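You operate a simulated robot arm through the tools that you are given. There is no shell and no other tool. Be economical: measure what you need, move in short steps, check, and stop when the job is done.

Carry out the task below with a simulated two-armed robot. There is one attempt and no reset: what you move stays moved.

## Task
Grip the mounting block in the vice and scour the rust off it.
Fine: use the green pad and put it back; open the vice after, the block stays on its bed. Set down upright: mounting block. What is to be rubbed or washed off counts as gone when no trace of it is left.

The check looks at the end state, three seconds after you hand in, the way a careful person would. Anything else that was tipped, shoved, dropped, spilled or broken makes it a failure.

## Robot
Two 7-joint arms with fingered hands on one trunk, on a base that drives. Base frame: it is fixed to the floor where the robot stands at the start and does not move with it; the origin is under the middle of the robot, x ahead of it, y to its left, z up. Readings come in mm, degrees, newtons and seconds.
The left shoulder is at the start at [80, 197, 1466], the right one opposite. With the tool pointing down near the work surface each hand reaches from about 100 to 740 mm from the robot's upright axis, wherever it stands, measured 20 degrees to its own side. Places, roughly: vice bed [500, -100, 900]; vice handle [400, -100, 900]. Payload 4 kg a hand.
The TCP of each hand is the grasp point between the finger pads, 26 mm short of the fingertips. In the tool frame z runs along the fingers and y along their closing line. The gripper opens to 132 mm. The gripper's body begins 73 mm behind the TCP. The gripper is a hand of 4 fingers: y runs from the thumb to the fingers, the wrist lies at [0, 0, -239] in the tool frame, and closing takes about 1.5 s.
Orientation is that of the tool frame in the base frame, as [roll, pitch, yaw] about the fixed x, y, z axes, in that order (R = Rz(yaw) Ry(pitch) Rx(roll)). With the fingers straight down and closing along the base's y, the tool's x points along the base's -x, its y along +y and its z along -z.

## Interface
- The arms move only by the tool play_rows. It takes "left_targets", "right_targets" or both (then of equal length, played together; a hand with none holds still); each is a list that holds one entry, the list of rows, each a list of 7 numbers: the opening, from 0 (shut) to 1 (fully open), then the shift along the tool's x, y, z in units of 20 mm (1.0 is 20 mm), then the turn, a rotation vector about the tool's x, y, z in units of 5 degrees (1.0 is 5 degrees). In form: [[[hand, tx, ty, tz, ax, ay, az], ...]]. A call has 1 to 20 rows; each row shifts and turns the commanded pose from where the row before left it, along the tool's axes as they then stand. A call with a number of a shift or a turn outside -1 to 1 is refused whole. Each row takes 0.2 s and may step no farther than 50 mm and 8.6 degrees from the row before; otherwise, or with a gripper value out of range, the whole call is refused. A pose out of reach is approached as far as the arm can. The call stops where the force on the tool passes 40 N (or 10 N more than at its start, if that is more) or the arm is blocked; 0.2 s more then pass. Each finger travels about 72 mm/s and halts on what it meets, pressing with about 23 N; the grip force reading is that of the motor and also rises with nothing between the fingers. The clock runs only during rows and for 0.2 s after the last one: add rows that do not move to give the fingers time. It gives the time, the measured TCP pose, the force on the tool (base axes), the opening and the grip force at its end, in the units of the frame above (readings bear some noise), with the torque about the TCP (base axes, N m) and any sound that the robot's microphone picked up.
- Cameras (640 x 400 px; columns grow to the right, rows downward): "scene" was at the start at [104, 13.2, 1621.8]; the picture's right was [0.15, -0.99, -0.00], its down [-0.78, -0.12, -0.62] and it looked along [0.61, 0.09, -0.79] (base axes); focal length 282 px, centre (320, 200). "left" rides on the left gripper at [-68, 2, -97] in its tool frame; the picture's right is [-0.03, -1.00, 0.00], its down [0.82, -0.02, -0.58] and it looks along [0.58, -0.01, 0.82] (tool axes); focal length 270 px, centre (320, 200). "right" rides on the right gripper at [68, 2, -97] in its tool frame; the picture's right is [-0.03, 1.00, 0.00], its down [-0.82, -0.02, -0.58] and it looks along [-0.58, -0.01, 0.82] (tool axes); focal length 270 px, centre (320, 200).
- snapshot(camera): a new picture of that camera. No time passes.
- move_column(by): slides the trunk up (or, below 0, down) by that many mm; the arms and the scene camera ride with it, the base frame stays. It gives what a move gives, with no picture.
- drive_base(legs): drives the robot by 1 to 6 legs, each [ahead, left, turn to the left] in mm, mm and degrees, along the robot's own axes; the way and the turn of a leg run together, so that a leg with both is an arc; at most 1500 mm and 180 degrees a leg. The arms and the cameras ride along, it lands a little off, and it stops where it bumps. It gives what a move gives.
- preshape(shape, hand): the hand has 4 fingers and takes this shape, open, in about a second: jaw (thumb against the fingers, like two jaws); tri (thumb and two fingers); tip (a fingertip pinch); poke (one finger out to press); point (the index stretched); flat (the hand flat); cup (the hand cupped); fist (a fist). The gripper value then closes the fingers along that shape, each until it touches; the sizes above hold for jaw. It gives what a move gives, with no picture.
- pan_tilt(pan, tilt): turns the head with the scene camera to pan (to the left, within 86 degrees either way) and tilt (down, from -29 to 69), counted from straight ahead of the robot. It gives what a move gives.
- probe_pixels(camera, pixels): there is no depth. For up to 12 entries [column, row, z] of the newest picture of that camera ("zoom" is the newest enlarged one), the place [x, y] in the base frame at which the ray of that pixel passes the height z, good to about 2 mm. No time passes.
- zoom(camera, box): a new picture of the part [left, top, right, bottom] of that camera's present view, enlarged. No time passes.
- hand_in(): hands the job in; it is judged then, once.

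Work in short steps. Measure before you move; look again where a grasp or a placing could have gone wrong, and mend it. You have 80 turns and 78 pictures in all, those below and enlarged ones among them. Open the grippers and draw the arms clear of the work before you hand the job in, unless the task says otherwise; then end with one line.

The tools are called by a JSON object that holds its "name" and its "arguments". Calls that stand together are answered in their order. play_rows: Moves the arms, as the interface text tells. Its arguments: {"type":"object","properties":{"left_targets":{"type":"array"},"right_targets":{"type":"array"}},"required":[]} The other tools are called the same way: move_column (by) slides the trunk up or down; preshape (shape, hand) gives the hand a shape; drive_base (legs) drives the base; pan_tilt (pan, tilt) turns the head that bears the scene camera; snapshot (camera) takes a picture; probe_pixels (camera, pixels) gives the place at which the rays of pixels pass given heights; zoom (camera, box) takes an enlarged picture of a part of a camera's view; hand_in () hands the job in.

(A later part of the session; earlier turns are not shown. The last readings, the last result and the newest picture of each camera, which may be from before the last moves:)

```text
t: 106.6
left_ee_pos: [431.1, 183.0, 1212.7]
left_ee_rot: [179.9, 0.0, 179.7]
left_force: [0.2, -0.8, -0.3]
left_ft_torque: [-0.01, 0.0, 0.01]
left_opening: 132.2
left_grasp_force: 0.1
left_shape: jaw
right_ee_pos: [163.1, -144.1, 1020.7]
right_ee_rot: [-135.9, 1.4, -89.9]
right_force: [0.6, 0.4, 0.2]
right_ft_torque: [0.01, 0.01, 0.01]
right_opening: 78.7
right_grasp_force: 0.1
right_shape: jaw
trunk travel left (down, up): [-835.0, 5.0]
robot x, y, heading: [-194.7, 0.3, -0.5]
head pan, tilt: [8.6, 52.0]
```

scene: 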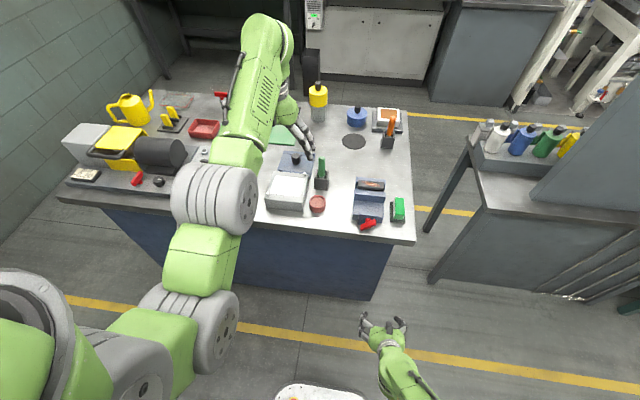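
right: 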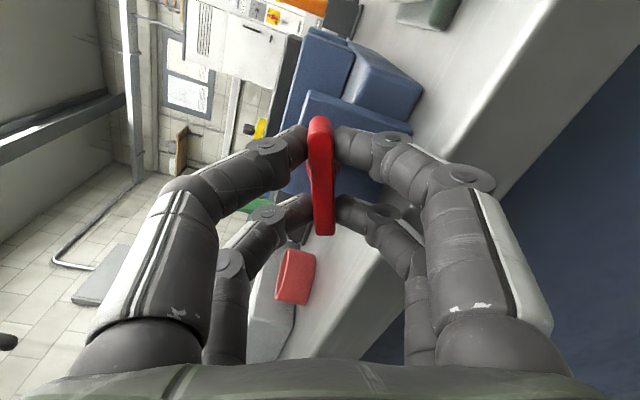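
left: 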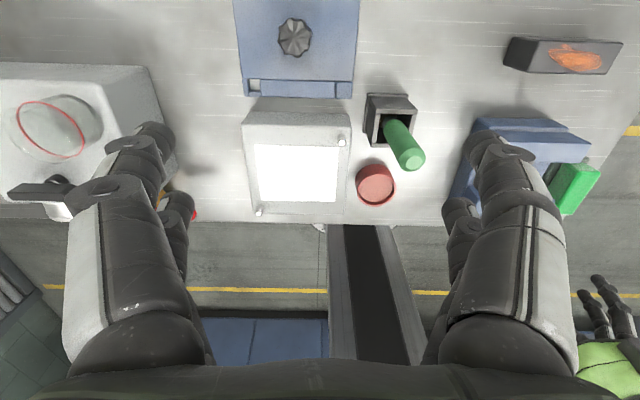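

Good. I finish pitching down, then yaw back to neutral.

{"name": "play_rows", "arguments": {"right_targets": [[[0.6, 0, 0, 0, -1, 0, 0], [0.6, 0, 0, 0, -1, 0, 0], [0.6, 0, 0, 0, -1, 0, 0], [0.6, 0, 0, 0, -1, 0, 0], [0.6, 0, 0, 0, -1, 0, 0], [0.6, 0, 0, 0, -1, 0, 0], [0.6, 0, 0, 0, -1, 0, 0], [0.6, 0, 0, 0, -1, 0, 0], [0.6, 0, 0, 0, -0.82, -0.28, 0], [0.6, 0, 0, 0, 0, 0, 0]]]}}

{"name": "play_rows", "arguments": {"right_targets": [[[0.6, 0, 0, 0, 0, 0, 1], [0.6, 0, 0, 0, 0, 0, 1], [0.6, 0, 0, 0, 0, 0, 1], [0.6, 0, 0, 0, 0, 0, 1], [0.6, 0, 0, 0, 0, 0, 1], [0.6, 0, 0, 0, 0, 0, 1], [0.6, 0, 0, 0, 0, 0, 1], [0.6, 0, 0, 0, 0, 0, 1], [0.6, 0, 0, 0, 0, 0, 1], [0.6, 0, 0, 0, 0, 0, 1], [0.6, 0, 0, 0, 0, 0, 1], [0.6, 0, 0, 0, 0, 0, 1], [0.6, 0, 0, 0, 0, 0, 1], [0.6, 0, 0, 0, 0, 0, 1], [0.6, 0, 0, 0, 0, 0, 1], [0.6, 0, 0, 0, 0, 0, 1], [0.6, 0, 0, 0, 0, 0, 1], [0.6, 0, 0, 0, 0, 0, 1], [0.6, 0, 0, 0, 0, 0, 0]]]}}

```text
t: 108.8
left_ee_pos: [432.3, 181.8, 1213.1]
left_ee_rot: [-180.0, 0.1, 179.6]
left_force: [-0.2, 0.1, 0.3]
left_ft_torque: [0.04, 0.0, -0.01]
left_opening: 131.8
left_grasp_force: 0.0
left_shape: jaw
right_ee_pos: [163.7, -144.3, 1021.7]
right_ee_rot: [-179.9, 2.9, -89.9]
right_force: [-0.1, 0.5, -0.6]
right_ft_torque: [0.0, 0.0, -0.02]
right_opening: 78.9
right_grasp_force: 0.1
right_shape: jaw
trunk travel left (down, up): [-835.0, 5.0]
robot x, y, heading: [-194.2, -0.6, -0.3]
head pan, tilt: [8.6, 52.0]
```

```text
t: 112.8
left_ee_pos: [432.1, 183.2, 1213.7]
left_ee_rot: [179.9, 0.0, 179.6]
left_force: [0.1, -0.7, 0.1]
left_ft_torque: [0.02, 0.0, -0.03]
left_opening: 132.0
left_grasp_force: 0.0
left_shape: jaw
right_ee_pos: [163.3, -143.9, 1021.3]
right_ee_rot: [177.1, 0.2, -179.9]
right_force: [0.6, -0.1, -0.6]
right_ft_torque: [0.0, 0.0, -0.01]
right_opening: 78.8
right_grasp_force: 0.0
right_shape: jaw
trunk travel left (down, up): [-835.0, 5.0]
robot x, y, heading: [-192.5, 4.3, -0.3]
head pan, tilt: [8.6, 52.0]
```

The hand is neutral again. I correct 3° of roll, rise 40 mm, drive forward 190, and move above the pad.

{"name": "play_rows", "arguments": {"right_targets": [[[0.6, 0, 0, -1, 0.58, 0, 0], [0.6, 0, 0, -0.9, 0, 0, 0], [0.6, 0, 0, 0, 0, 0, 0]]]}}

{"name": "drive_base", "arguments": {"legs": [[190, 0, 0.3]]}}

{"name": "play_rows", "arguments": {"right_targets": [[[0.6, -1, -0.18, 0, 0, 0, 0], [0.6, -1, -0.18, 0, 0, 0, 0], [0.6, -1, -0.18, 0, 0, 0, 0], [0.6, -1, -0.18, 0, 0, 0, 0], [0.6, -1, -0.18, 0, 0, 0, 0], [0.6, -1, -0.18, 0, 0, 0, 0], [0.6, -1, -0.18, 0, 0, 0, 0], [0.6, 0, 0, 0, 0, 0, 0]]]}}

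{"name": "snapshot", "arguments": {"camera": "right"}}

```text
t: 113.6
left_ee_pos: [431.6, 182.5, 1213.5]
left_ee_rot: [-180.0, 0.0, 179.6]
left_force: [0.2, -0.9, 0.3]
left_ft_torque: [0.0, -0.02, 0.03]
left_opening: 132.1
left_grasp_force: 0.0
left_shape: jaw
right_ee_pos: [164.0, -144.8, 1060.2]
right_ee_rot: [180.0, 0.1, -179.9]
right_force: [0.1, 0.3, 0.0]
right_ft_torque: [-0.01, -0.03, -0.01]
right_opening: 78.9
right_grasp_force: 0.0
right_shape: jaw
trunk travel left (down, up): [-835.0, 5.0]
robot x, y, heading: [-195.7, -1.6, -0.3]
head pan, tilt: [8.6, 52.0]
```

```text
t: 115.1
left_ee_pos: [616.7, 184.9, 1215.0]
left_ee_rot: [-180.0, 0.2, 180.0]
left_force: [-0.2, 0.7, 1.0]
left_ft_torque: [0.0, -0.03, 0.0]
left_opening: 132.2
left_grasp_force: 0.1
left_shape: jaw
right_ee_pos: [351.6, -143.4, 1061.4]
right_ee_rot: [179.9, 0.2, -179.6]
right_force: [-1.0, -0.4, 0.7]
right_ft_torque: [0.0, -0.04, 0.02]
right_opening: 78.8
right_grasp_force: 0.1
right_shape: jaw
trunk travel left (down, up): [-835.0, 5.0]
robot x, y, heading: [-5.4, 1.1, -0.3]
head pan, tilt: [8.6, 52.0]
```

```text
t: 116.9
left_ee_pos: [621.4, 186.0, 1212.3]
left_ee_rot: [179.9, 0.1, -180.0]
left_force: [0.0, -0.6, 0.2]
left_ft_torque: [0.01, 0.04, -0.01]
left_opening: 131.8
left_grasp_force: 0.1
left_shape: jaw
right_ee_pos: [496.8, -168.4, 1058.2]
right_ee_rot: [180.0, 0.1, -179.6]
right_force: [0.0, -0.3, 0.5]
right_ft_torque: [-0.01, 0.0, 0.03]
right_opening: 78.9
right_grasp_force: 0.0
right_shape: jaw
trunk travel left (down, up): [-835.0, 5.0]
robot x, y, heading: [-3.3, 3.0, -0.3]
head pan, tilt: [8.6, 52.0]
```

```text
24 pictures are left
```

right: 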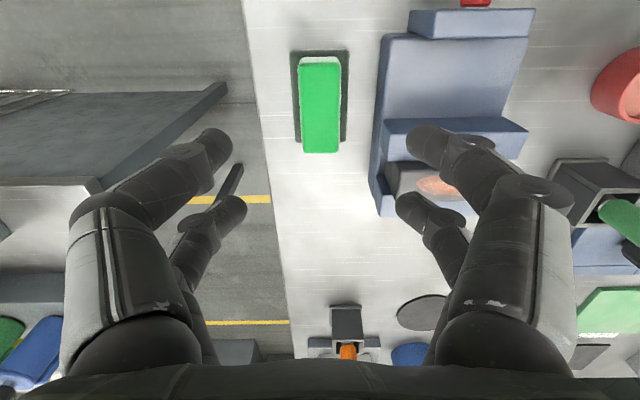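

I measure the pad and tray: pad top (299–340, 64–152), tray front edge (291–349, 51).

{"name": "probe_pixels", "arguments": {"camera": "right", "pixels": [[299, 66, 940], [340, 64, 940], [303, 152, 940], [340, 152, 940], [303, 152, 950], [291, 52, 904], [349, 50, 904], [346, 142, 904]]}}

{"name": "zoom", "arguments": {"camera": "right", "box": [270, 35, 380, 165]}}

```text
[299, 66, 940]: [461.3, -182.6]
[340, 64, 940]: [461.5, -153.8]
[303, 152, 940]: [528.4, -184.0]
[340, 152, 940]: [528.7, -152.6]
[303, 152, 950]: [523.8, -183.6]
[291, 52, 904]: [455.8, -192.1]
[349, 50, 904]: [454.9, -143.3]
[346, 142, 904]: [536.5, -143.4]
```

```text
3.08 times, centred on (325, 100) of right
```

zoom: 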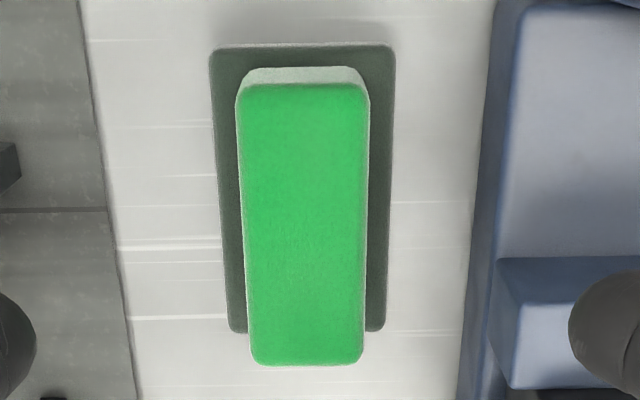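

The pad is centred at (495,−168.5), right under the TCP. I narrow the opening to 0.37 so the fingers clear the vice, and descend to z≈975 first.

{"name": "play_rows", "arguments": {"right_targets": [[[0.37, 0, -0.1, 0, 0, 0, 0], [0.37, 0, 0, 0, 0, 0, 0], [0.37, 0, 0, 0.9, 0, 0, 0], [0.37, 0, 0, 0.9, 0, 0, 0], [0.37, 0, 0, 0.9, 0, 0, 0], [0.37, 0, 0, 0.8, 0, 0, 0], [0.37, 0, 0, 0.7, 0, 0, 0], [0.37, 0, 0, 0, 0, 0, 0]]]}}

{"name": "snapshot", "arguments": {"camera": "right"}}

```text
t: 118.7
left_ee_pos: [619.3, 183.6, 1213.3]
left_ee_rot: [-180.0, -0.1, -180.0]
left_force: [-0.8, -0.8, 0.1]
left_ft_torque: [0.0, -0.02, 0.02]
left_opening: 131.8
left_grasp_force: 0.1
left_shape: jaw
right_ee_pos: [496.5, -170.6, 975.2]
right_ee_rot: [-180.0, 0.1, -179.6]
right_force: [-0.1, -3.3, 3.7]
right_ft_torque: [0.18, -0.06, -0.05]
right_opening: 48.6
right_grasp_force: 0.1
right_shape: jaw
trunk travel left (down, up): [-835.0, 5.0]
robot x, y, heading: [-2.1, 2.8, -0.1]
head pan, tilt: [8.6, 52.0]
```

```text
22 pictures are left
```

right: 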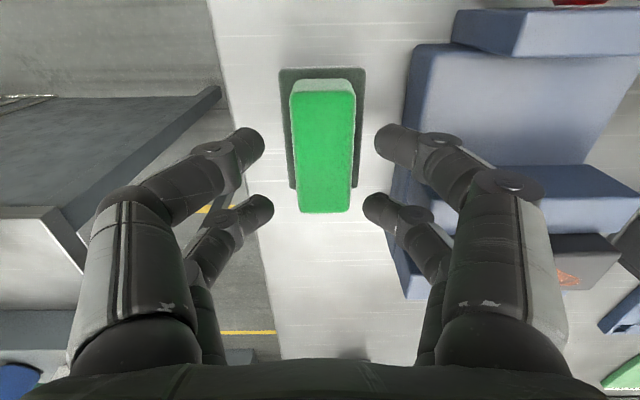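

The +y fingers graze the vice (3–4 N). I rise 10 mm, narrow to 0.28, shift 2 mm away, and descend again.

{"name": "play_rows", "arguments": {"right_targets": [[[0.28, 0, 0, -0.5, 0, 0, 0], [0.28, 0, -0.1, 0, 0, 0, 0], [0.28, 0, 0, 0, 0, 0, 0], [0.28, 0, 0, 0.5, 0, 0, 0], [0.28, 0, 0, 0.3, 0, 0, 0], [0.28, 0, 0, 0, 0, 0, 0]]]}}

{"name": "snapshot", "arguments": {"camera": "right"}}

```text
t: 120.1
left_ee_pos: [619.5, 184.3, 1213.6]
left_ee_rot: [180.0, 0.0, 179.9]
left_force: [-0.3, 0.0, -0.1]
left_ft_torque: [-0.01, 0.0, 0.03]
left_opening: 131.9
left_grasp_force: 0.1
left_shape: jaw
right_ee_pos: [495.3, -170.8, 968.2]
right_ee_rot: [180.0, 0.0, -179.7]
right_force: [0.2, 0.2, 0.2]
right_ft_torque: [-0.01, 0.02, -0.02]
right_opening: 37.3
right_grasp_force: 0.0
right_shape: jaw
trunk travel left (down, up): [-835.0, 5.0]
robot x, y, heading: [-4.6, 4.0, 0.1]
head pan, tilt: [8.6, 52.0]
```

```text
21 pictures are left
```

right: 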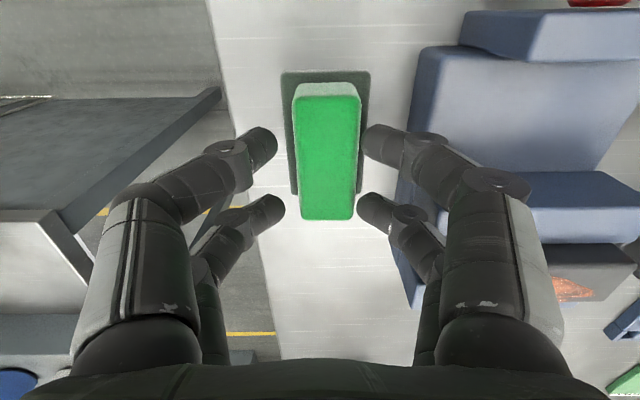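

No contact force now. I descend a further 18 mm in small rows.

{"name": "play_rows", "arguments": {"right_targets": [[[0.28, 0, 0.03, 0.3, 0, 0, 0], [0.28, 0, 0, 0.3, 0, 0, 0], [0.28, 0, 0, 0.3, 0, 0, 0], [0.28, 0, 0, 0, 0, 0, 0]]]}}

{"name": "zoom", "arguments": {"camera": "right", "box": [200, 60, 460, 240]}}

```text
t: 121.1
left_ee_pos: [619.1, 185.3, 1212.7]
left_ee_rot: [-180.0, 0.0, 179.9]
left_force: [-0.6, -0.7, 0.5]
left_ft_torque: [0.02, 0.0, 0.01]
left_opening: 131.6
left_grasp_force: 0.0
left_shape: jaw
right_ee_pos: [495.4, -171.8, 952.2]
right_ee_rot: [-180.0, 0.3, -179.7]
right_force: [0.5, -7.0, 7.0]
right_ft_torque: [0.45, -0.11, -0.13]
right_opening: 36.2
right_grasp_force: 0.1
right_shape: jaw
trunk travel left (down, up): [-835.0, 5.0]
robot x, y, heading: [-1.3, -1.4, 0.1]
head pan, tilt: [8.6, 52.0]
```

```text
2.22 times, centred on (330, 150) of right
```

zoom: 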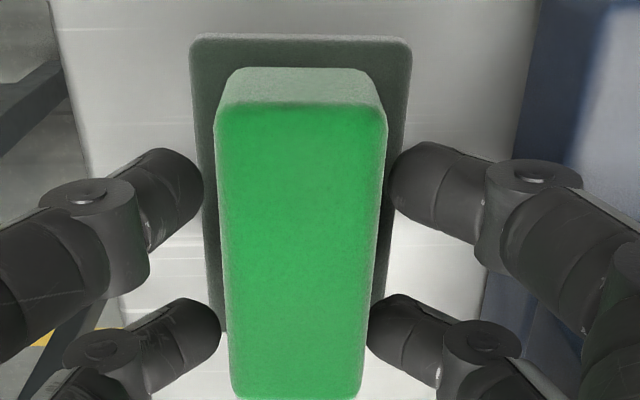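

Another light graze, but the tips are already about 14 mm below the pad's top. I close here.

{"name": "play_rows", "arguments": {"right_targets": [[[0.05, 0, 0, 0, 0, 0, 0], [0.05, 0, 0, 0, 0, 0, 0], [0.05, 0, 0, 0, 0, 0, 0], [0.05, 0, 0, 0, 0, 0, 0]]]}}

{"name": "zoom", "arguments": {"camera": "right", "box": [200, 60, 460, 240]}}

```text
t: 122.1
left_ee_pos: [620.3, 185.1, 1213.4]
left_ee_rot: [-180.0, 0.0, 180.0]
left_force: [-0.2, -1.0, -0.8]
left_ft_torque: [-0.02, -0.02, 0.0]
left_opening: 131.9
left_grasp_force: 0.0
left_shape: jaw
right_ee_pos: [495.9, -170.0, 951.5]
right_ee_rot: [180.0, 0.1, -179.6]
right_force: [-0.5, -0.9, -0.3]
right_ft_torque: [0.0, 0.04, 0.03]
right_opening: 26.7
right_grasp_force: 23.0
right_shape: jaw
trunk travel left (down, up): [-835.0, 5.0]
robot x, y, heading: [-5.6, -0.3, 0.0]
head pan, tilt: [8.6, 52.0]
```

```text
2.22 times, centred on (330, 150) of right
```

zoom: 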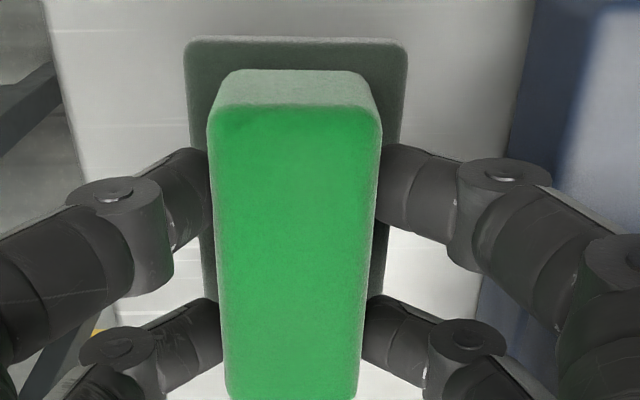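

Gripped at (495.9,−170,951.5), which I note for the return. I lift to about 1054 and move over the block at (541,−68).

{"name": "play_rows", "arguments": {"right_targets": [[[0.05, 0, 0, -0.8, 0, 0, 0], [0.05, 0, 0, -1, 0, 0, 0], [0.05, 0, 0, -1, 0, 0, 0], [0.05, 0, 0, -1, 0, 0, 0], [0.05, 0, 0, -1, 0, 0, 0], [0.05, 0, 0, -0.3, 0, 0, 0], [0.05, -0.375, 0.85, 0, 0, 0, 0], [0.05, -0.375, 0.85, 0, 0, 0, 0], [0.05, -0.375, 0.85, 0, 0, 0, 0], [0.05, -0.375, 0.85, 0, 0, 0, 0], [0.05, -0.375, 0.85, 0, 0, 0, 0], [0.05, -0.375, 0.85, 0, 0, 0, 0], [0.05, 0, 0, 0, 0, 0, 0]]]}}

{"name": "snapshot", "arguments": {"camera": "right"}}

{"name": "zoom", "arguments": {"camera": "scene", "box": [320, 180, 440, 280]}}

```text
t: 124.9
left_ee_pos: [621.0, 185.9, 1212.7]
left_ee_rot: [180.0, -0.1, -179.9]
left_force: [0.3, -0.8, 0.3]
left_ft_torque: [0.01, -0.02, 0.0]
left_opening: 132.0
left_grasp_force: 0.1
left_shape: jaw
right_ee_pos: [540.1, -68.8, 1055.3]
right_ee_rot: [-180.0, 0.1, -179.5]
right_force: [0.0, 0.5, -1.2]
right_ft_torque: [-0.02, -0.01, 0.01]
right_opening: 26.5
right_grasp_force: 23.2
right_shape: jaw
trunk travel left (down, up): [-835.0, 5.0]
robot x, y, heading: [-5.1, 2.0, -0.1]
head pan, tilt: [8.6, 52.0]
```

```text
18 pictures are left
```

right: 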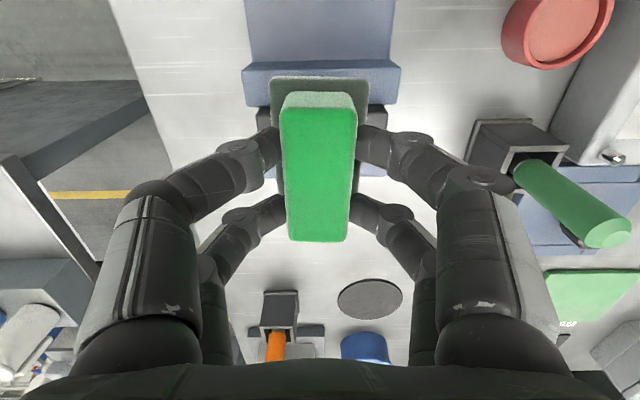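

```text
4.00 times, centred on (380, 230) of scene
```

zoom: 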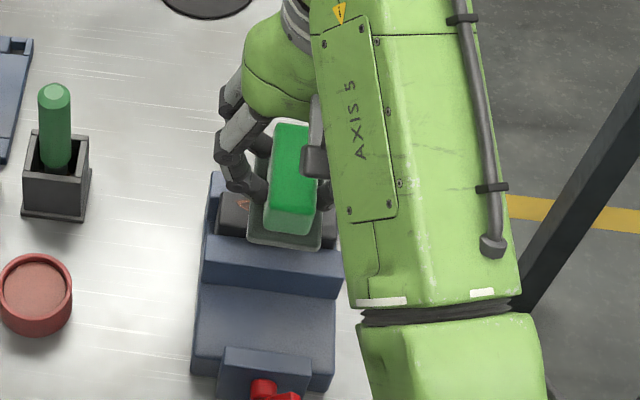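

The dark plate came along: it is the pad's scouring face, with the green part as its grip. I lower until light contact.

{"name": "play_rows", "arguments": {"right_targets": [[[0.05, 0, 0, 0.4, 0, 0, 0], [0.05, 0, 0, 0.4, 0, 0, 0], [0.05, 0, 0, 0.1, 0, 0, 0], [0.05, 0, 0, 0.1, 0, 0, 0], [0.05, 0, 0, 0, 0, 0, 0]]]}}

```text
t: 126.1
left_ee_pos: [621.9, 185.8, 1213.0]
left_ee_rot: [180.0, 0.0, 180.0]
left_force: [-0.3, -0.9, 0.0]
left_ft_torque: [0.02, 0.02, 0.01]
left_opening: 131.9
left_grasp_force: 0.0
left_shape: jaw
right_ee_pos: [541.2, -68.1, 1033.1]
right_ee_rot: [179.9, 0.1, -179.6]
right_force: [-0.3, 0.7, 0.6]
right_ft_torque: [-0.02, 0.05, 0.03]
right_opening: 26.6
right_grasp_force: 22.8
right_shape: jaw
trunk travel left (down, up): [-835.0, 5.0]
robot x, y, heading: [-3.3, 2.8, -0.2]
head pan, tilt: [8.6, 52.0]
```

No firm contact yet; I continue in 1 mm steps.

{"name": "play_rows", "arguments": {"right_targets": [[[0.05, 0, 0, 0.06, 0, 0, 0], [0.05, 0, 0, 0.06, 0, 0, 0], [0.05, 0, 0, 0, 0, 0, 0]]]}}

```text
t: 126.9
left_ee_pos: [619.7, 185.5, 1214.1]
left_ee_rot: [179.9, 0.1, -180.0]
left_force: [0.0, 0.5, 0.2]
left_ft_torque: [0.03, 0.0, 0.01]
left_opening: 131.9
left_grasp_force: 0.0
left_shape: jaw
right_ee_pos: [539.8, -68.1, 1034.1]
right_ee_rot: [-180.0, 0.3, -179.6]
right_force: [2.9, -1.1, 12.4]
right_ft_torque: [-0.08, -0.02, -0.01]
right_opening: 26.6
right_grasp_force: 22.9
right_shape: jaw
trunk travel left (down, up): [-835.0, 5.0]
robot x, y, heading: [-5.7, 0.6, 0.1]
head pan, tilt: [8.6, 52.0]
```

12 N of contact. I now scrub along the block's length: ±27 mm in y, back and forth.

{"name": "play_rows", "arguments": {"right_targets": [[[0.05, 0, 0.45, 0, 0, 0, 0], [0.05, 0, 0.45, 0, 0, 0, 0], [0.05, 0, 0.45, 0, 0, 0, 0], [0.05, 0, -0.45, 0, 0, 0, 0], [0.05, 0, -0.45, 0, 0, 0, 0], [0.05, 0, -0.45, 0, 0, 0, 0], [0.05, 0, -0.45, 0, 0, 0, 0], [0.05, 0, -0.45, 0, 0, 0, 0], [0.05, 0, -0.45, 0, 0, 0, 0], [0.05, 0, 0.45, 0, 0, 0, 0], [0.05, 0, 0.45, 0, 0, 0, 0], [0.05, 0, 0.45, 0, 0, 0, 0], [0.05, 0, 0.45, 0, 0, 0, 0], [0.05, 0, 0.45, 0, 0, 0, 0], [0.05, 0, 0.45, 0, 0, 0, 0], [0.05, 0, -0.45, 0, 0, 0, 0], [0.05, 0, -0.45, 0, 0, 0, 0], [0.05, 0, -0.45, 0, 0, 0, 0]]]}}

{"name": "zoom", "arguments": {"camera": "scene", "box": [330, 190, 410, 250]}}

```text
t: 130.7
left_ee_pos: [617.9, 184.6, 1213.6]
left_ee_rot: [180.0, 0.1, -180.0]
left_force: [-0.9, 0.3, 0.4]
left_ft_torque: [-0.01, -0.02, -0.02]
left_opening: 132.1
left_grasp_force: 0.0
left_shape: jaw
right_ee_pos: [538.7, -68.9, 1033.2]
right_ee_rot: [179.9, 0.1, -179.6]
right_force: [-0.2, 7.9, 15.2]
right_ft_torque: [0.16, 0.05, 0.0]
right_opening: 27.3
right_grasp_force: 23.2
right_shape: jaw
trunk travel left (down, up): [-835.0, 5.0]
robot x, y, heading: [-4.5, -1.7, -0.2]
head pan, tilt: [8.6, 52.0]
```

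```text
6.67 times, centred on (370, 220) of scene
```

zoom: 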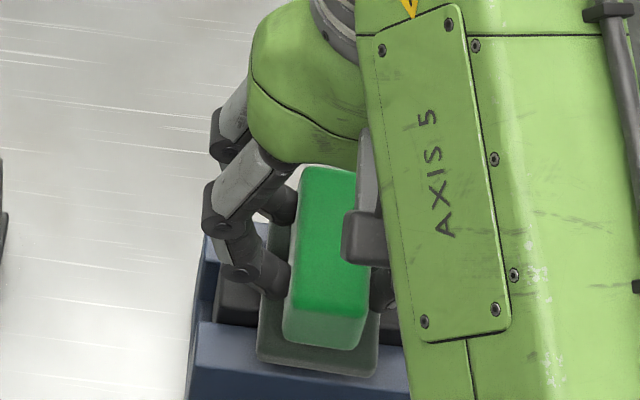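

Contact is held at 15 N with friction. I do two more rounds, one with a small x wiggle.

{"name": "play_rows", "arguments": {"right_targets": [[[0.05, 0.2, 0.45, 0, 0, 0, 0], [0.05, -0.2, 0.45, 0, 0, 0, 0], [0.05, 0.2, 0.45, 0, 0, 0, 0], [0.05, -0.2, -0.45, 0, 0, 0, 0], [0.05, 0.2, -0.45, 0, 0, 0, 0], [0.05, -0.2, -0.45, 0, 0, 0, 0], [0.05, 0.2, -0.45, 0, 0, 0, 0], [0.05, -0.2, -0.45, 0, 0, 0, 0], [0.05, 0.2, -0.45, 0, 0, 0, 0], [0.05, -0.2, 0.45, 0, 0, 0, 0], [0.05, 0.2, 0.45, 0, 0, 0, 0], [0.05, -0.2, 0.45, 0, 0, 0, 0], [0.05, 0.2, 0.45, 0, 0, 0, 0], [0.05, -0.2, 0.45, 0, 0, 0, 0], [0.05, 0.2, 0.45, 0, 0, 0, 0], [0.05, -0.2, -0.45, 0, 0, 0, 0], [0.05, 0.2, -0.45, 0, 0, 0, 0], [0.05, -0.2, -0.45, 0, 0, 0, 0]]]}}

{"name": "play_rows", "arguments": {"right_targets": [[[0.05, 0, 0.45, 0, 0, 0, 0], [0.05, 0, 0.45, 0, 0, 0, 0], [0.05, 0, 0.45, 0, 0, 0, 0], [0.05, 0, -0.45, 0, 0, 0, 0], [0.05, 0, -0.45, 0, 0, 0, 0], [0.05, 0, -0.45, 0, 0, 0, 0], [0.05, 0, -0.45, 0, 0, 0, 0], [0.05, 0, -0.45, 0, 0, 0, 0], [0.05, 0, -0.45, 0, 0, 0, 0], [0.05, 0, 0.45, 0, 0, 0, 0], [0.05, 0, 0.45, 0, 0, 0, 0], [0.05, 0, 0.45, 0, 0, 0, 0], [0.05, 0, 0, -0.8, 0, 0, 0], [0.05, 0, -1, -0.3, 0, 0, 0], [0.05, 0, -1, 0, 0, 0, 0], [0.05, 0.4, -1, 0, 0, 0, 0], [0.05, 0.9, -1, 0, 0, 0, 0], [0.05, 0.9, -1, 0, 0, 0, 0], [0.05, 0, -0.07, 0, 0, 0, 0], [0.05, 0, 0, 0, 0, 0, 0]]]}}

{"name": "snapshot", "arguments": {"camera": "right"}}

{"name": "zoom", "arguments": {"camera": "scene", "box": [330, 190, 410, 250]}}

```text
t: 134.5
left_ee_pos: [619.2, 184.9, 1213.4]
left_ee_rot: [179.9, 0.1, 180.0]
left_force: [-0.2, 0.3, -0.4]
left_ft_torque: [0.03, -0.02, 0.0]
left_opening: 131.8
left_grasp_force: 0.1
left_shape: jaw
right_ee_pos: [538.6, -66.7, 1032.5]
right_ee_rot: [-180.0, 0.2, -179.6]
right_force: [0.3, 5.9, 12.5]
right_ft_torque: [0.12, 0.02, -0.02]
right_opening: 27.6
right_grasp_force: 23.7
right_shape: jaw
trunk travel left (down, up): [-835.0, 5.0]
robot x, y, heading: [-9.3, -2.2, -0.0]
head pan, tilt: [8.6, 52.0]
```

```text
t: 138.7
left_ee_pos: [621.3, 185.9, 1212.6]
left_ee_rot: [180.0, 0.0, -180.0]
left_force: [-0.8, -0.6, -0.1]
left_ft_torque: [-0.02, 0.0, -0.03]
left_opening: 132.0
left_grasp_force: 0.1
left_shape: jaw
right_ee_pos: [497.4, -168.6, 1052.4]
right_ee_rot: [-180.0, -0.1, -179.6]
right_force: [-0.9, 0.3, -0.4]
right_ft_torque: [-0.01, -0.01, -0.02]
right_opening: 27.6
right_grasp_force: 22.9
right_shape: jaw
trunk travel left (down, up): [-835.0, 5.0]
robot x, y, heading: [-5.3, -1.7, -0.0]
head pan, tilt: [8.6, 52.0]
```

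```text
15 pictures are left
```

right: 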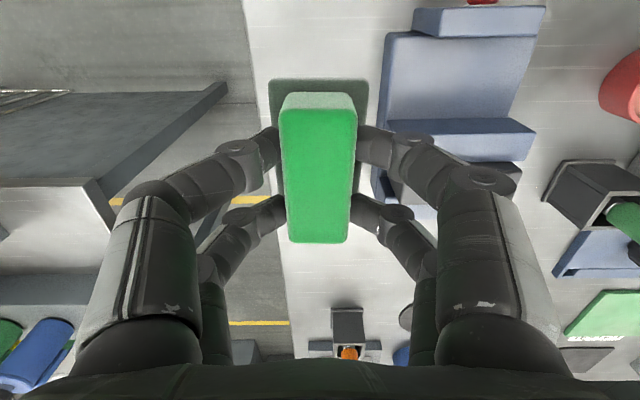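

```text
6.67 times, centred on (370, 220) of scene
```

zoom: 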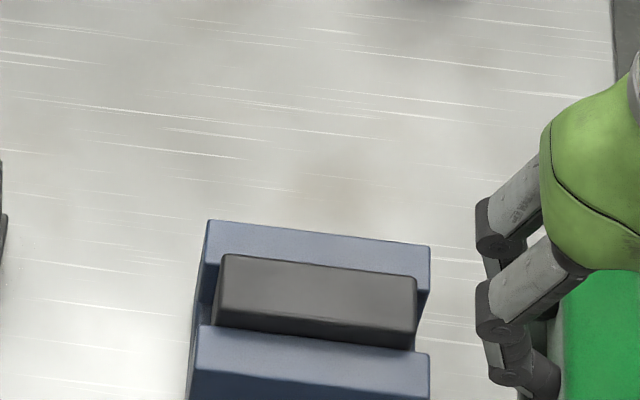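

The block's top appears clean. I zoom tightly to check for traces.

{"name": "zoom", "arguments": {"camera": "scene", "box": [354, 216, 386, 240]}}

{"name": "zoom", "arguments": {"camera": "left", "box": [460, 60, 640, 180]}}

```text
16.00 times, centred on (370, 228) of scene
```

zoom: 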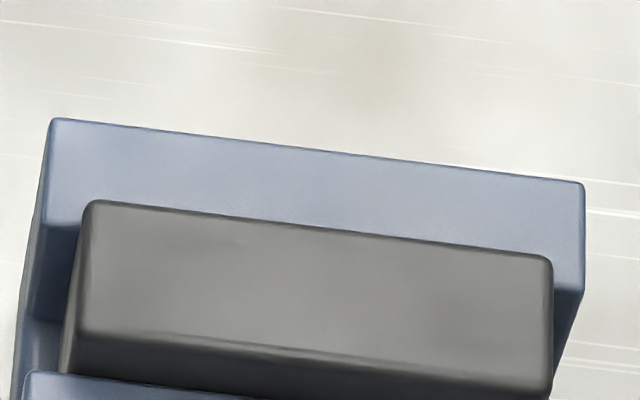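

```text
3.33 times, centred on (550, 120) of left
```

zoom: 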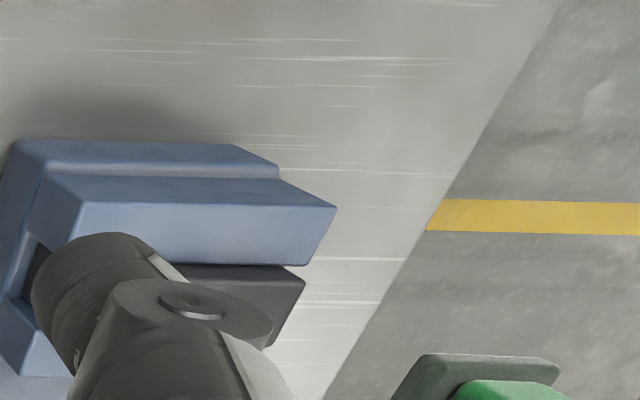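

No rust remains. I return the pad: lower toward its spot at (496,−169).

{"name": "play_rows", "arguments": {"right_targets": [[[0.05, 0.06, 0, 0.9, 0, 0, 0], [0.05, 0, 0, 0.9, 0, 0, 0], [0.05, 0, 0, 0.9, 0, 0, 0], [0.05, 0, 0, 0.9, 0, 0, 0], [0.05, 0, 0, 0.9, 0, 0, 0], [0.05, 0, 0, 0, 0, 0, 0], [0.05, 0, 0, 0.1, 0, 0, 0], [0.05, 0, 0, 0.1, 0, 0, 0], [0.05, 0, 0, 0.1, 0, 0, 0], [0.05, 0, 0, 0, 0, 0, 0]]]}}

```text
t: 140.9
left_ee_pos: [620.7, 185.6, 1213.7]
left_ee_rot: [180.0, 0.0, -180.0]
left_force: [-0.3, -0.2, -0.2]
left_ft_torque: [0.01, -0.02, -0.01]
left_opening: 131.6
left_grasp_force: 0.1
left_shape: jaw
right_ee_pos: [494.9, -172.1, 958.3]
right_ee_rot: [-179.9, 0.1, -179.6]
right_force: [0.0, -0.2, -0.2]
right_ft_torque: [0.0, -0.03, 0.01]
right_opening: 27.7
right_grasp_force: 22.5
right_shape: jaw
trunk travel left (down, up): [-835.0, 5.0]
robot x, y, heading: [-1.6, -0.8, -0.1]
head pan, tilt: [8.6, 52.0]
```

Continue down in small steps to contact.

{"name": "play_rows", "arguments": {"right_targets": [[[0.05, 0, 0.08, 0.1, 0, 0, 0], [0.05, 0, 0, 0.1, 0, 0, 0], [0.05, 0, 0, 0.07, 0, 0, 0], [0.05, 0, 0, 0, 0, 0, 0]]]}}

```text
t: 141.9
left_ee_pos: [620.3, 183.9, 1213.3]
left_ee_rot: [-179.9, 0.0, -180.0]
left_force: [-0.5, 0.6, -1.1]
left_ft_torque: [0.02, 0.02, 0.01]
left_opening: 131.8
left_grasp_force: 0.0
left_shape: jaw
right_ee_pos: [496.1, -170.1, 950.9]
right_ee_rot: [-180.0, 0.2, -179.6]
right_force: [1.0, -4.9, 4.2]
right_ft_torque: [0.32, -0.05, -0.14]
right_opening: 27.8
right_grasp_force: 23.2
right_shape: jaw
trunk travel left (down, up): [-835.0, 5.0]
robot x, y, heading: [-3.5, -0.8, -0.2]
head pan, tilt: [8.6, 52.0]
```

Contact at TCP z 951, the same height as when picked. I open slightly and rise.

{"name": "play_rows", "arguments": {"right_targets": [[[0.26, 0, 0, 0, 0, 0, 0], [0.26, 0, 0, 0, 0, 0, 0], [0.26, 0, 0, 0, 0, 0, 0], [0.26, 0, 0, -0.4, 0, 0, 0], [0.28, 0, 0, -0.8, 0, 0, 0], [0.28, 0, 0, -1, 0, 0, 0], [0.28, 0, 0, -1, 0, 0, 0], [0.28, 0, 0, -1, 0, 0, 0], [0.28, 0, 0, -1, 0, 0, 0], [0.28, 0, 0, 0, 0, 0, 0]]]}}

{"name": "snapshot", "arguments": {"camera": "right"}}

```text
t: 144.1
left_ee_pos: [621.2, 185.3, 1213.4]
left_ee_rot: [-180.0, 0.0, 180.0]
left_force: [0.4, 0.4, 0.4]
left_ft_torque: [0.01, 0.05, -0.04]
left_opening: 132.2
left_grasp_force: 0.0
left_shape: jaw
right_ee_pos: [494.8, -166.9, 1055.2]
right_ee_rot: [180.0, 0.2, -179.5]
right_force: [0.3, 0.6, -0.4]
right_ft_torque: [0.0, 0.0, 0.05]
right_opening: 36.4
right_grasp_force: 0.1
right_shape: jaw
trunk travel left (down, up): [-835.0, 5.0]
robot x, y, heading: [-3.5, -5.5, 0.2]
head pan, tilt: [8.6, 52.0]
```

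```text
11 pictures are left
```

right: 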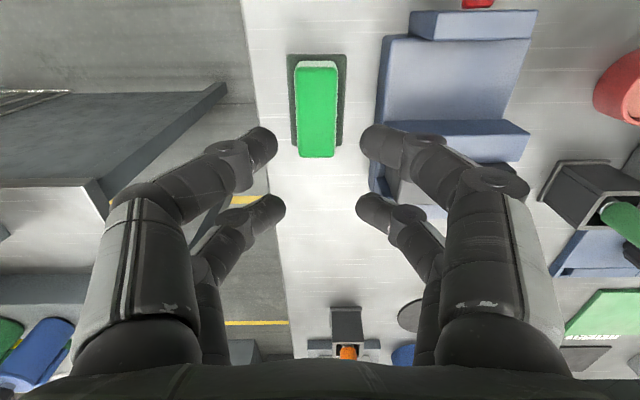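

The pad is back on its spot. Now to re-open the vice, I repeat the proven route: move over y≈−68, back off 200 mm, yaw to −90° and pitch forward.

{"name": "play_rows", "arguments": {"right_targets": [[[0.4, 0.85, 1, 0, 0, 0, 0], [0.4, 0.85, 1, 0, 0, 0, 0], [0.4, 0.85, 1, 0, 0, 0, 0], [0.4, 0.85, 1, 0, 0, 0, 0], [0.4, 0.85, 0.95, 0, 0, 0, 0], [0.4, 0, 0, 0, 0, 0, 0]]]}}

{"name": "drive_base", "arguments": {"legs": [[-197, 0, 0]]}}

{"name": "play_rows", "arguments": {"right_targets": [[[0.4, 0, 0, 0, 0, 0, -1], [0.4, 0, 0, 0, 0, 0, -1], [0.4, 0, 0, 0, 0, 0, -1], [0.4, 0, 0, 0, 0, 0, -1], [0.4, 0, 0, 0, 0, 0, -1], [0.4, 0, 0, 0, 0, 0, -1], [0.4, 0, 0, 0, 0, 0, -1], [0.4, 0, 0, 0, 0, 0, -1], [0.4, 0, 0, 0, 0, 0, -1], [0.4, 0, 0, 0, 0, 0, -1], [0.4, 0, 0, 0, 0, 0, -1], [0.4, 0, 0, 0, 0, 0, -1], [0.4, 0, 0, 0, 0, 0, -1], [0.4, 0, 0, 0, 0, 0, -1], [0.4, 0, 0, 0, 0, 0, -1], [0.4, 0, 0, 0, 0, 0, -1], [0.4, 0, 0, 0, 0, 0, -1], [0.4, 0, 0, 0, 0, 0, -1], [0.4, 0, 0, 0, 0, 0, 0]]]}}

{"name": "play_rows", "arguments": {"right_targets": [[[0.4, 0, 0, 0, 1, 0, 0], [0.4, 0, 0, 0, 1, 0, 0], [0.4, 0, 0, 0, 1, 0, 0], [0.4, 0, 0, 0, 1, 0, 0], [0.4, 0, 0, 0, 1, 0, 0], [0.4, 0, 0, 0, 1, 0, 0], [0.4, 0, 0, 0, 1, 0, 0], [0.4, 0, 0, 0, 1, 0, 0], [0.4, 0, 0, 0, 1, 0, 0], [0.4, 0, 0, 0, 1, 0, 0], [0.4, 0, 0, 0, 1, 0, 0], [0.4, 0, 0, 0, 1, 0, 0], [0.4, 0, 0, 0, 1, 0, 0], [0.4, 0, 0, 0, 1, 0, 0], [0.4, 0, 0, 0, 1, 0, 0], [0.4, 0, 0, 0, 1, 0, 0], [0.4, 0, 0, 0, 1, 0, 0], [0.4, 0, 0, 0, 1, 0, 0], [0.4, 0, 0, 0, 0, 0, 0]]]}}

```text
t: 145.5
left_ee_pos: [620.6, 184.2, 1213.5]
left_ee_rot: [-179.9, 0.0, 179.9]
left_force: [-0.3, -0.9, 0.6]
left_ft_torque: [0.0, 0.05, -0.01]
left_opening: 131.6
left_grasp_force: 0.0
left_shape: jaw
right_ee_pos: [409.4, -71.6, 1054.8]
right_ee_rot: [-179.9, 0.1, -179.6]
right_force: [0.6, 0.4, 0.9]
right_ft_torque: [0.03, 0.02, 0.0]
right_opening: 52.4
right_grasp_force: 0.0
right_shape: jaw
trunk travel left (down, up): [-835.0, 5.0]
robot x, y, heading: [-3.1, -0.9, -0.2]
head pan, tilt: [8.6, 52.0]
```

```text
t: 147.1
left_ee_pos: [428.5, 187.0, 1209.4]
left_ee_rot: [-180.0, -0.3, -179.9]
left_force: [0.3, 0.5, -0.6]
left_ft_torque: [-0.02, 0.03, 0.02]
left_opening: 132.1
left_grasp_force: 0.0
left_shape: jaw
right_ee_pos: [218.4, -71.3, 1053.3]
right_ee_rot: [180.0, -0.2, -179.4]
right_force: [-0.2, 0.4, 0.4]
right_ft_torque: [-0.05, -0.01, 0.03]
right_opening: 52.7
right_grasp_force: 0.1
right_shape: jaw
trunk travel left (down, up): [-835.0, 5.0]
robot x, y, heading: [-199.1, -2.8, -0.1]
head pan, tilt: [8.6, 52.0]
```

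```text
t: 151.1
left_ee_pos: [423.6, 186.5, 1212.9]
left_ee_rot: [179.9, 0.0, -179.9]
left_force: [0.4, -0.2, 0.4]
left_ft_torque: [-0.01, -0.01, 0.01]
left_opening: 132.0
left_grasp_force: 0.1
left_shape: jaw
right_ee_pos: [214.3, -71.1, 1054.4]
right_ee_rot: [-179.9, -0.1, -89.4]
right_force: [0.7, 0.7, 1.1]
right_ft_torque: [0.01, -0.02, 0.02]
right_opening: 52.4
right_grasp_force: 0.0
right_shape: jaw
trunk travel left (down, up): [-835.0, 5.0]
robot x, y, heading: [-198.9, -2.8, -0.0]
head pan, tilt: [8.6, 52.0]
```

```text
t: 155.1
left_ee_pos: [424.6, 186.6, 1212.3]
left_ee_rot: [-180.0, -0.1, -179.9]
left_force: [0.0, -0.7, -0.9]
left_ft_torque: [-0.04, 0.0, 0.02]
left_opening: 132.1
left_grasp_force: 0.0
left_shape: jaw
right_ee_pos: [213.7, -70.2, 1054.7]
right_ee_rot: [-89.8, 0.0, -89.4]
right_force: [0.1, 0.4, 0.1]
right_ft_torque: [0.02, 0.0, 0.0]
right_opening: 52.3
right_grasp_force: 0.1
right_shape: jaw
trunk travel left (down, up): [-835.0, 5.0]
robot x, y, heading: [-198.1, -4.0, 0.2]
head pan, tilt: [8.6, 52.0]
```

Horizontal again. I lower to z 942 and roll −260° in free space to match the bar.

{"name": "play_rows", "arguments": {"right_targets": [[[0.3, -0.12, 0.94, 0, 0, 0, 0], [0.3, 0, 0.94, 0, 0, 0, 0], [0.3, 0, 0.94, 0, 0, 0, 0], [0.3, 0, 0.94, 0, 0, 0, 0], [0.3, 0, 0.94, 0, 0, 0, 0], [0.3, 0, 0.94, 0, 0, 0, 0], [0.3, 0, 0, 0, 0, 0, -1], [0.3, 0, 0, 0, 0, 0, -1], [0.3, 0, 0, 0, 0, 0, -1], [0.3, 0, 0, 0, 0, 0, -1], [0.3, 0, 0, 0, 0, 0, -1], [0.3, 0, 0, 0, 0, 0, -1], [0.3, 0, 0, 0, 0, 0, -1], [0.3, 0, 0, 0, 0, 0, -1], [0.3, 0, 0, 0, 0, 0, -1], [0.3, 0, 0, 0, 0, 0, -1], [0.3, 0, 0, 0, 0, 0, -1], [0.3, 0, 0, 0, 0, 0, -1], [0.3, 0, 0, 0, 0, 0, 0]]]}}

{"name": "play_rows", "arguments": {"right_targets": [[[0.3, 0, 0, 0, 0, 0, -1], [0.3, 0, 0, 0, 0, 0, -1], [0.3, 0, 0, 0, 0, 0, -1], [0.3, 0, 0, 0, 0, 0, -1], [0.3, 0, 0, 0, 0, 0, -1], [0.3, 0, 0, 0, 0, 0, -1], [0.3, 0, 0, 0, 0, 0, -1], [0.3, 0, 0, 0, 0, 0, -1], [0.3, 0, 0, 0, 0, 0, -1], [0.3, 0, 0, 0, 0, 0, -1], [0.3, 0, 0, 0, 0, 0, -1], [0.3, 0, 0, 0, 0, 0, -1], [0.3, 0, 0, 0, 0, 0, -1], [0.3, 0, 0, 0, 0, 0, -1], [0.3, 0, 0, 0, 0, 0, -1], [0.3, 0, 0, 0, 0, 0, -1], [0.3, 0, 0, 0, 0, 0, -1], [0.3, 0, 0, 0, 0, 0, -1], [0.3, 0, 0, 0, 0, 0, -1], [0.3, 0, 0, 0, 0, 0, -1]]]}}

{"name": "play_rows", "arguments": {"right_targets": [[[0.3, 0, 0, 0, 0, 0, -1], [0.3, 0, 0, 0, 0, 0, -1], [0.3, 0, 0, 0, 0, 0, -1], [0.3, 0, 0, 0, 0, 0, -1], [0.3, 0, 0, 0, 0, 0, -1], [0.3, 0, 0, 0, 0, 0, -1], [0.3, 0, 0, 0, 0, 0, -1], [0.3, 0, 0, 0, 0, 0, -1], [0.3, 0, 0, 0, 0, 0, -1], [0.3, 0, 0, 0, 0, 0, -1], [0.3, 0, 0, 0, 0, 0, -1], [0.3, 0, 0, 0, 0, 0, -1], [0.3, 0, 0, 0, 0, 0, -1], [0.3, 0, 0, 0, 0, 0, -1], [0.3, 0, 0, 0, 0, 0, -1], [0.3, 0, 0, 0, 0, 0, -1], [0.3, 0, 0, 0, 0, 0, -1], [0.3, 0, 0, 0, 0, 0, -1], [0.3, 0, 0, 0, 0, 0, -1], [0.3, 0, 0, 0, 0, 0, -1]]]}}

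{"name": "snapshot", "arguments": {"camera": "right"}}

```text
t: 159.1
left_ee_pos: [424.7, 187.5, 1213.5]
left_ee_rot: [179.9, 0.1, -179.9]
left_force: [0.3, -1.0, -1.0]
left_ft_torque: [-0.02, 0.02, -0.01]
left_opening: 132.0
left_grasp_force: 0.1
left_shape: jaw
right_ee_pos: [215.4, -68.0, 942.8]
right_ee_rot: [-89.8, -60.1, -89.7]
right_force: [-0.1, 0.2, 0.5]
right_ft_torque: [0.01, 0.02, 0.0]
right_opening: 39.7
right_grasp_force: 0.0
right_shape: jaw
trunk travel left (down, up): [-835.0, 5.0]
robot x, y, heading: [-201.2, 1.7, 0.2]
head pan, tilt: [8.6, 52.0]
```

```text
t: 163.3
left_ee_pos: [424.0, 186.5, 1211.7]
left_ee_rot: [-180.0, 0.0, -179.9]
left_force: [0.3, 0.2, -0.1]
left_ft_torque: [0.01, -0.01, 0.01]
left_opening: 131.8
left_grasp_force: 0.0
left_shape: jaw
right_ee_pos: [214.0, -67.8, 942.1]
right_ee_rot: [89.9, -20.0, 90.6]
right_force: [0.2, 0.9, -0.1]
right_ft_torque: [-0.04, 0.0, 0.01]
right_opening: 40.0
right_grasp_force: 0.0
right_shape: jaw
trunk travel left (down, up): [-835.0, 5.0]
robot x, y, heading: [-203.8, -2.7, 0.3]
head pan, tilt: [8.6, 52.0]
```

```text
t: 167.5
left_ee_pos: [424.8, 185.7, 1212.3]
left_ee_rot: [180.0, 0.0, -180.0]
left_force: [-0.3, -0.1, -0.6]
left_ft_torque: [0.03, -0.04, 0.02]
left_opening: 131.8
left_grasp_force: 0.1
left_shape: jaw
right_ee_pos: [213.8, -67.7, 942.1]
right_ee_rot: [89.4, 80.1, 90.0]
right_force: [0.0, -0.2, 0.2]
right_ft_torque: [0.02, 0.02, -0.02]
right_opening: 39.8
right_grasp_force: 0.0
right_shape: jaw
trunk travel left (down, up): [-835.0, 5.0]
robot x, y, heading: [-202.1, -1.1, 0.0]
head pan, tilt: [8.6, 52.0]
```

```text
10 pictures are left
```

right: 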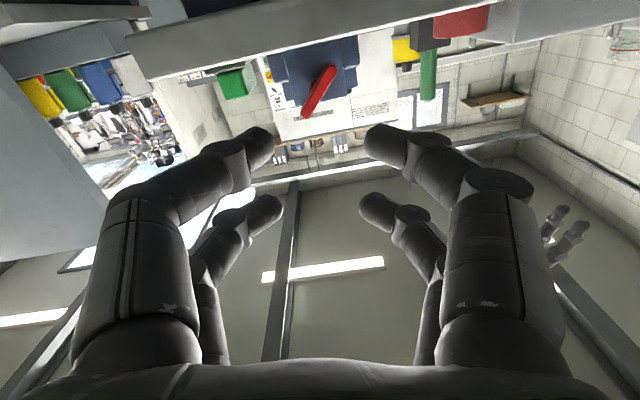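

The bar sits about +20° from the hand's axis (it slipped a bit while tightening). I roll +20° and advance to x≈352.

{"name": "play_rows", "arguments": {"right_targets": [[[0.3, 0, 0, 0, 0, 0, 1], [0.3, 0, 0, 0, 0, 0, 1], [0.3, 0, 0, 0, 0, 0, 1], [0.3, 0, 0, 0, 0, 0, 1], [0.3, 0, 0, 1, 0, 0, 0], [0.3, 0, 0, 1, 0, 0, 0], [0.3, 0, 0, 1, 0, 0, 0], [0.3, 0, 0, 1, 0, 0, 0], [0.3, 0, 0, 1, 0, 0, 0], [0.3, 0, 0, 1, 0, 0, 0], [0.3, 0, 0, 0.9, 0, 0, 0], [0.3, 0, 0, 0, 0, 0, 0]]]}}

{"name": "snapshot", "arguments": {"camera": "right"}}

```text
t: 170.1
left_ee_pos: [424.1, 186.8, 1212.0]
left_ee_rot: [180.0, -0.1, -179.9]
left_force: [-0.9, 1.1, 0.1]
left_ft_torque: [-0.03, -0.03, 0.01]
left_opening: 131.8
left_grasp_force: 0.0
left_shape: jaw
right_ee_pos: [352.7, -66.4, 941.6]
right_ee_rot: [89.8, 60.0, 90.4]
right_force: [0.4, -0.3, -0.4]
right_ft_torque: [0.0, 0.01, 0.0]
right_opening: 39.6
right_grasp_force: 0.0
right_shape: jaw
trunk travel left (down, up): [-835.0, 5.0]
robot x, y, heading: [-202.0, 2.0, 0.1]
head pan, tilt: [8.6, 52.0]
```

```text
9 pictures are left
```

right: 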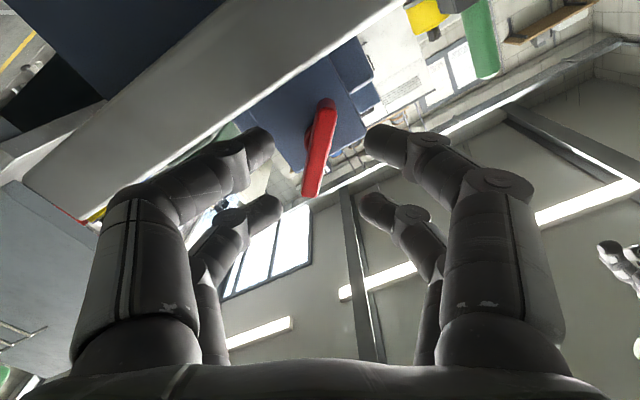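

About 10° is still left, so I roll +10°, advance 37 mm, and close on the bar.

{"name": "play_rows", "arguments": {"right_targets": [[[0.3, 0, 0, 0, 0, 0, 1], [0.3, 0, 0, 0, 0, 0, 1], [0.3, 0, 0, 0.5, 0, 0, 0], [0.3, 0, 0, 0.5, 0, 0, 0], [0.3, 0, 0, 0.5, 0, 0, 0], [0.3, 0, 0, 0.35, 0, 0, 0], [0.3, 0, 0, 0, 0, 0, 0], [0, 0, 0, 0, 0, 0, 0], [0, 0, 0, 0, 0, 0, 0], [0, 0, 0, 0, 0, 0, 0], [0, 0, 0, 0, 0, 0, 0], [0, 0, 0, 0, 0, 0, 0]]]}}

{"name": "snapshot", "arguments": {"camera": "right"}}

```text
t: 172.7
left_ee_pos: [424.2, 188.1, 1212.4]
left_ee_rot: [-179.9, 0.0, -179.9]
left_force: [-0.6, 0.0, -0.6]
left_ft_torque: [0.02, 0.01, 0.0]
left_opening: 131.8
left_grasp_force: 0.0
left_shape: jaw
right_ee_pos: [391.1, -65.0, 943.4]
right_ee_rot: [89.7, 49.9, 90.3]
right_force: [1.3, 4.4, 5.9]
right_ft_torque: [0.19, -0.13, 0.06]
right_opening: 10.9
right_grasp_force: 22.8
right_shape: jaw
trunk travel left (down, up): [-835.0, 5.0]
robot x, y, heading: [-200.4, 0.1, 0.2]
head pan, tilt: [8.6, 52.0]
```

```text
8 pictures are left
```

right: 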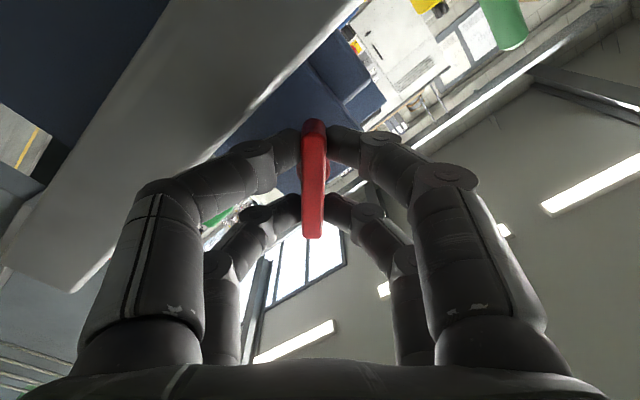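

Gripped and aligned. I unscrew clockwise 200°.

{"name": "play_rows", "arguments": {"right_targets": [[[0, 0, 0, 0, 0, 0, 1], [0, 0, 0, 0, 0, 0, 1], [0, 0, 0, 0, 0, 0, 1], [0, 0, 0, 0, 0, 0, 1], [0, 0, 0, 0, 0, 0, 1], [0, 0, 0, 0, 0, 0, 1], [0, 0, 0, 0, 0, 0, 1], [0, 0, 0, 0, 0, 0, 1], [0, 0, 0, 0, 0, 0, 1], [0, 0, 0, 0, 0, 0, 1], [0, 0, 0, 0, 0, 0, 1], [0, 0, 0, 0, 0, 0, 1], [0, 0, 0, 0, 0, 0, 1], [0, 0, 0, 0, 0, 0, 1], [0, 0, 0, 0, 0, 0, 1], [0, 0, 0, 0, 0, 0, 1], [0, 0, 0, 0, 0, 0, 1], [0, 0, 0, 0, 0, 0, 1], [0, 0, 0, 0, 0, 0, 1], [0, 0, 0, 0, 0, 0, 1]]]}}

{"name": "play_rows", "arguments": {"right_targets": [[[0, 0, 0, 0, 0, 0, 1], [0, 0, 0, 0, 0, 0, 1], [0, 0, 0, 0, 0, 0, 1], [0, 0, 0, 0, 0, 0, 1], [0, 0, 0, 0, 0, 0, 1], [0, 0, 0, 0, 0, 0, 1], [0, 0, 0, 0, 0, 0, 1], [0, 0, 0, 0, 0, 0, 1], [0, 0, 0, 0, 0, 0, 1], [0, 0, 0, 0, 0, 0, 1], [0, 0, 0, 0, 0, 0, 1], [0, 0, 0, 0, 0, 0, 1], [0, 0, 0, 0, 0, 0, 1], [0, 0, 0, 0, 0, 0, 1], [0, 0, 0, 0, 0, 0, 1], [0, 0, 0, 0, 0, 0, 1], [0, 0, 0, 0, 0, 0, 1], [0, 0, 0, 0, 0, 0, 1], [0, 0, 0, 0, 0, 0, 1], [0, 0, 0, 0, 0, 0, 1]]]}}

{"name": "zoom", "arguments": {"camera": "scene", "box": [330, 160, 420, 250]}}

```text
t: 176.9
left_ee_pos: [423.1, 184.0, 1213.0]
left_ee_rot: [179.8, 0.0, -180.0]
left_force: [1.2, 0.5, 0.0]
left_ft_torque: [0.0, 0.0, 0.0]
left_opening: 131.7
left_grasp_force: 0.0
left_shape: jaw
right_ee_pos: [389.4, -68.5, 942.5]
right_ee_rot: [89.6, -50.2, 90.7]
right_force: [10.5, -13.7, 17.0]
right_ft_torque: [-0.08, -0.38, -0.46]
right_opening: 8.8
right_grasp_force: 22.8
right_shape: jaw
trunk travel left (down, up): [-835.0, 5.0]
robot x, y, heading: [-197.5, -1.8, 0.5]
head pan, tilt: [8.6, 52.0]
```

```text
t: 181.1
left_ee_pos: [424.3, 182.6, 1212.9]
left_ee_rot: [179.8, 0.1, -179.9]
left_force: [-0.6, 0.3, -0.5]
left_ft_torque: [0.04, -0.01, 0.05]
left_opening: 131.8
left_grasp_force: 0.0
left_shape: jaw
right_ee_pos: [388.8, -68.4, 940.4]
right_ee_rot: [-90.0, -29.8, -89.5]
right_force: [0.9, -17.7, -1.2]
right_ft_torque: [-0.05, 0.11, -0.43]
right_opening: 8.6
right_grasp_force: 22.9
right_shape: jaw
trunk travel left (down, up): [-835.0, 5.0]
robot x, y, heading: [-200.0, 2.3, 0.0]
head pan, tilt: [8.6, 52.0]
```

```text
4.44 times, centred on (375, 205) of scene
```

zoom: 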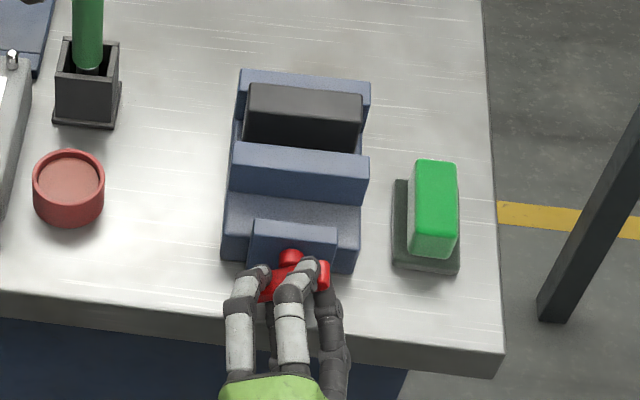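

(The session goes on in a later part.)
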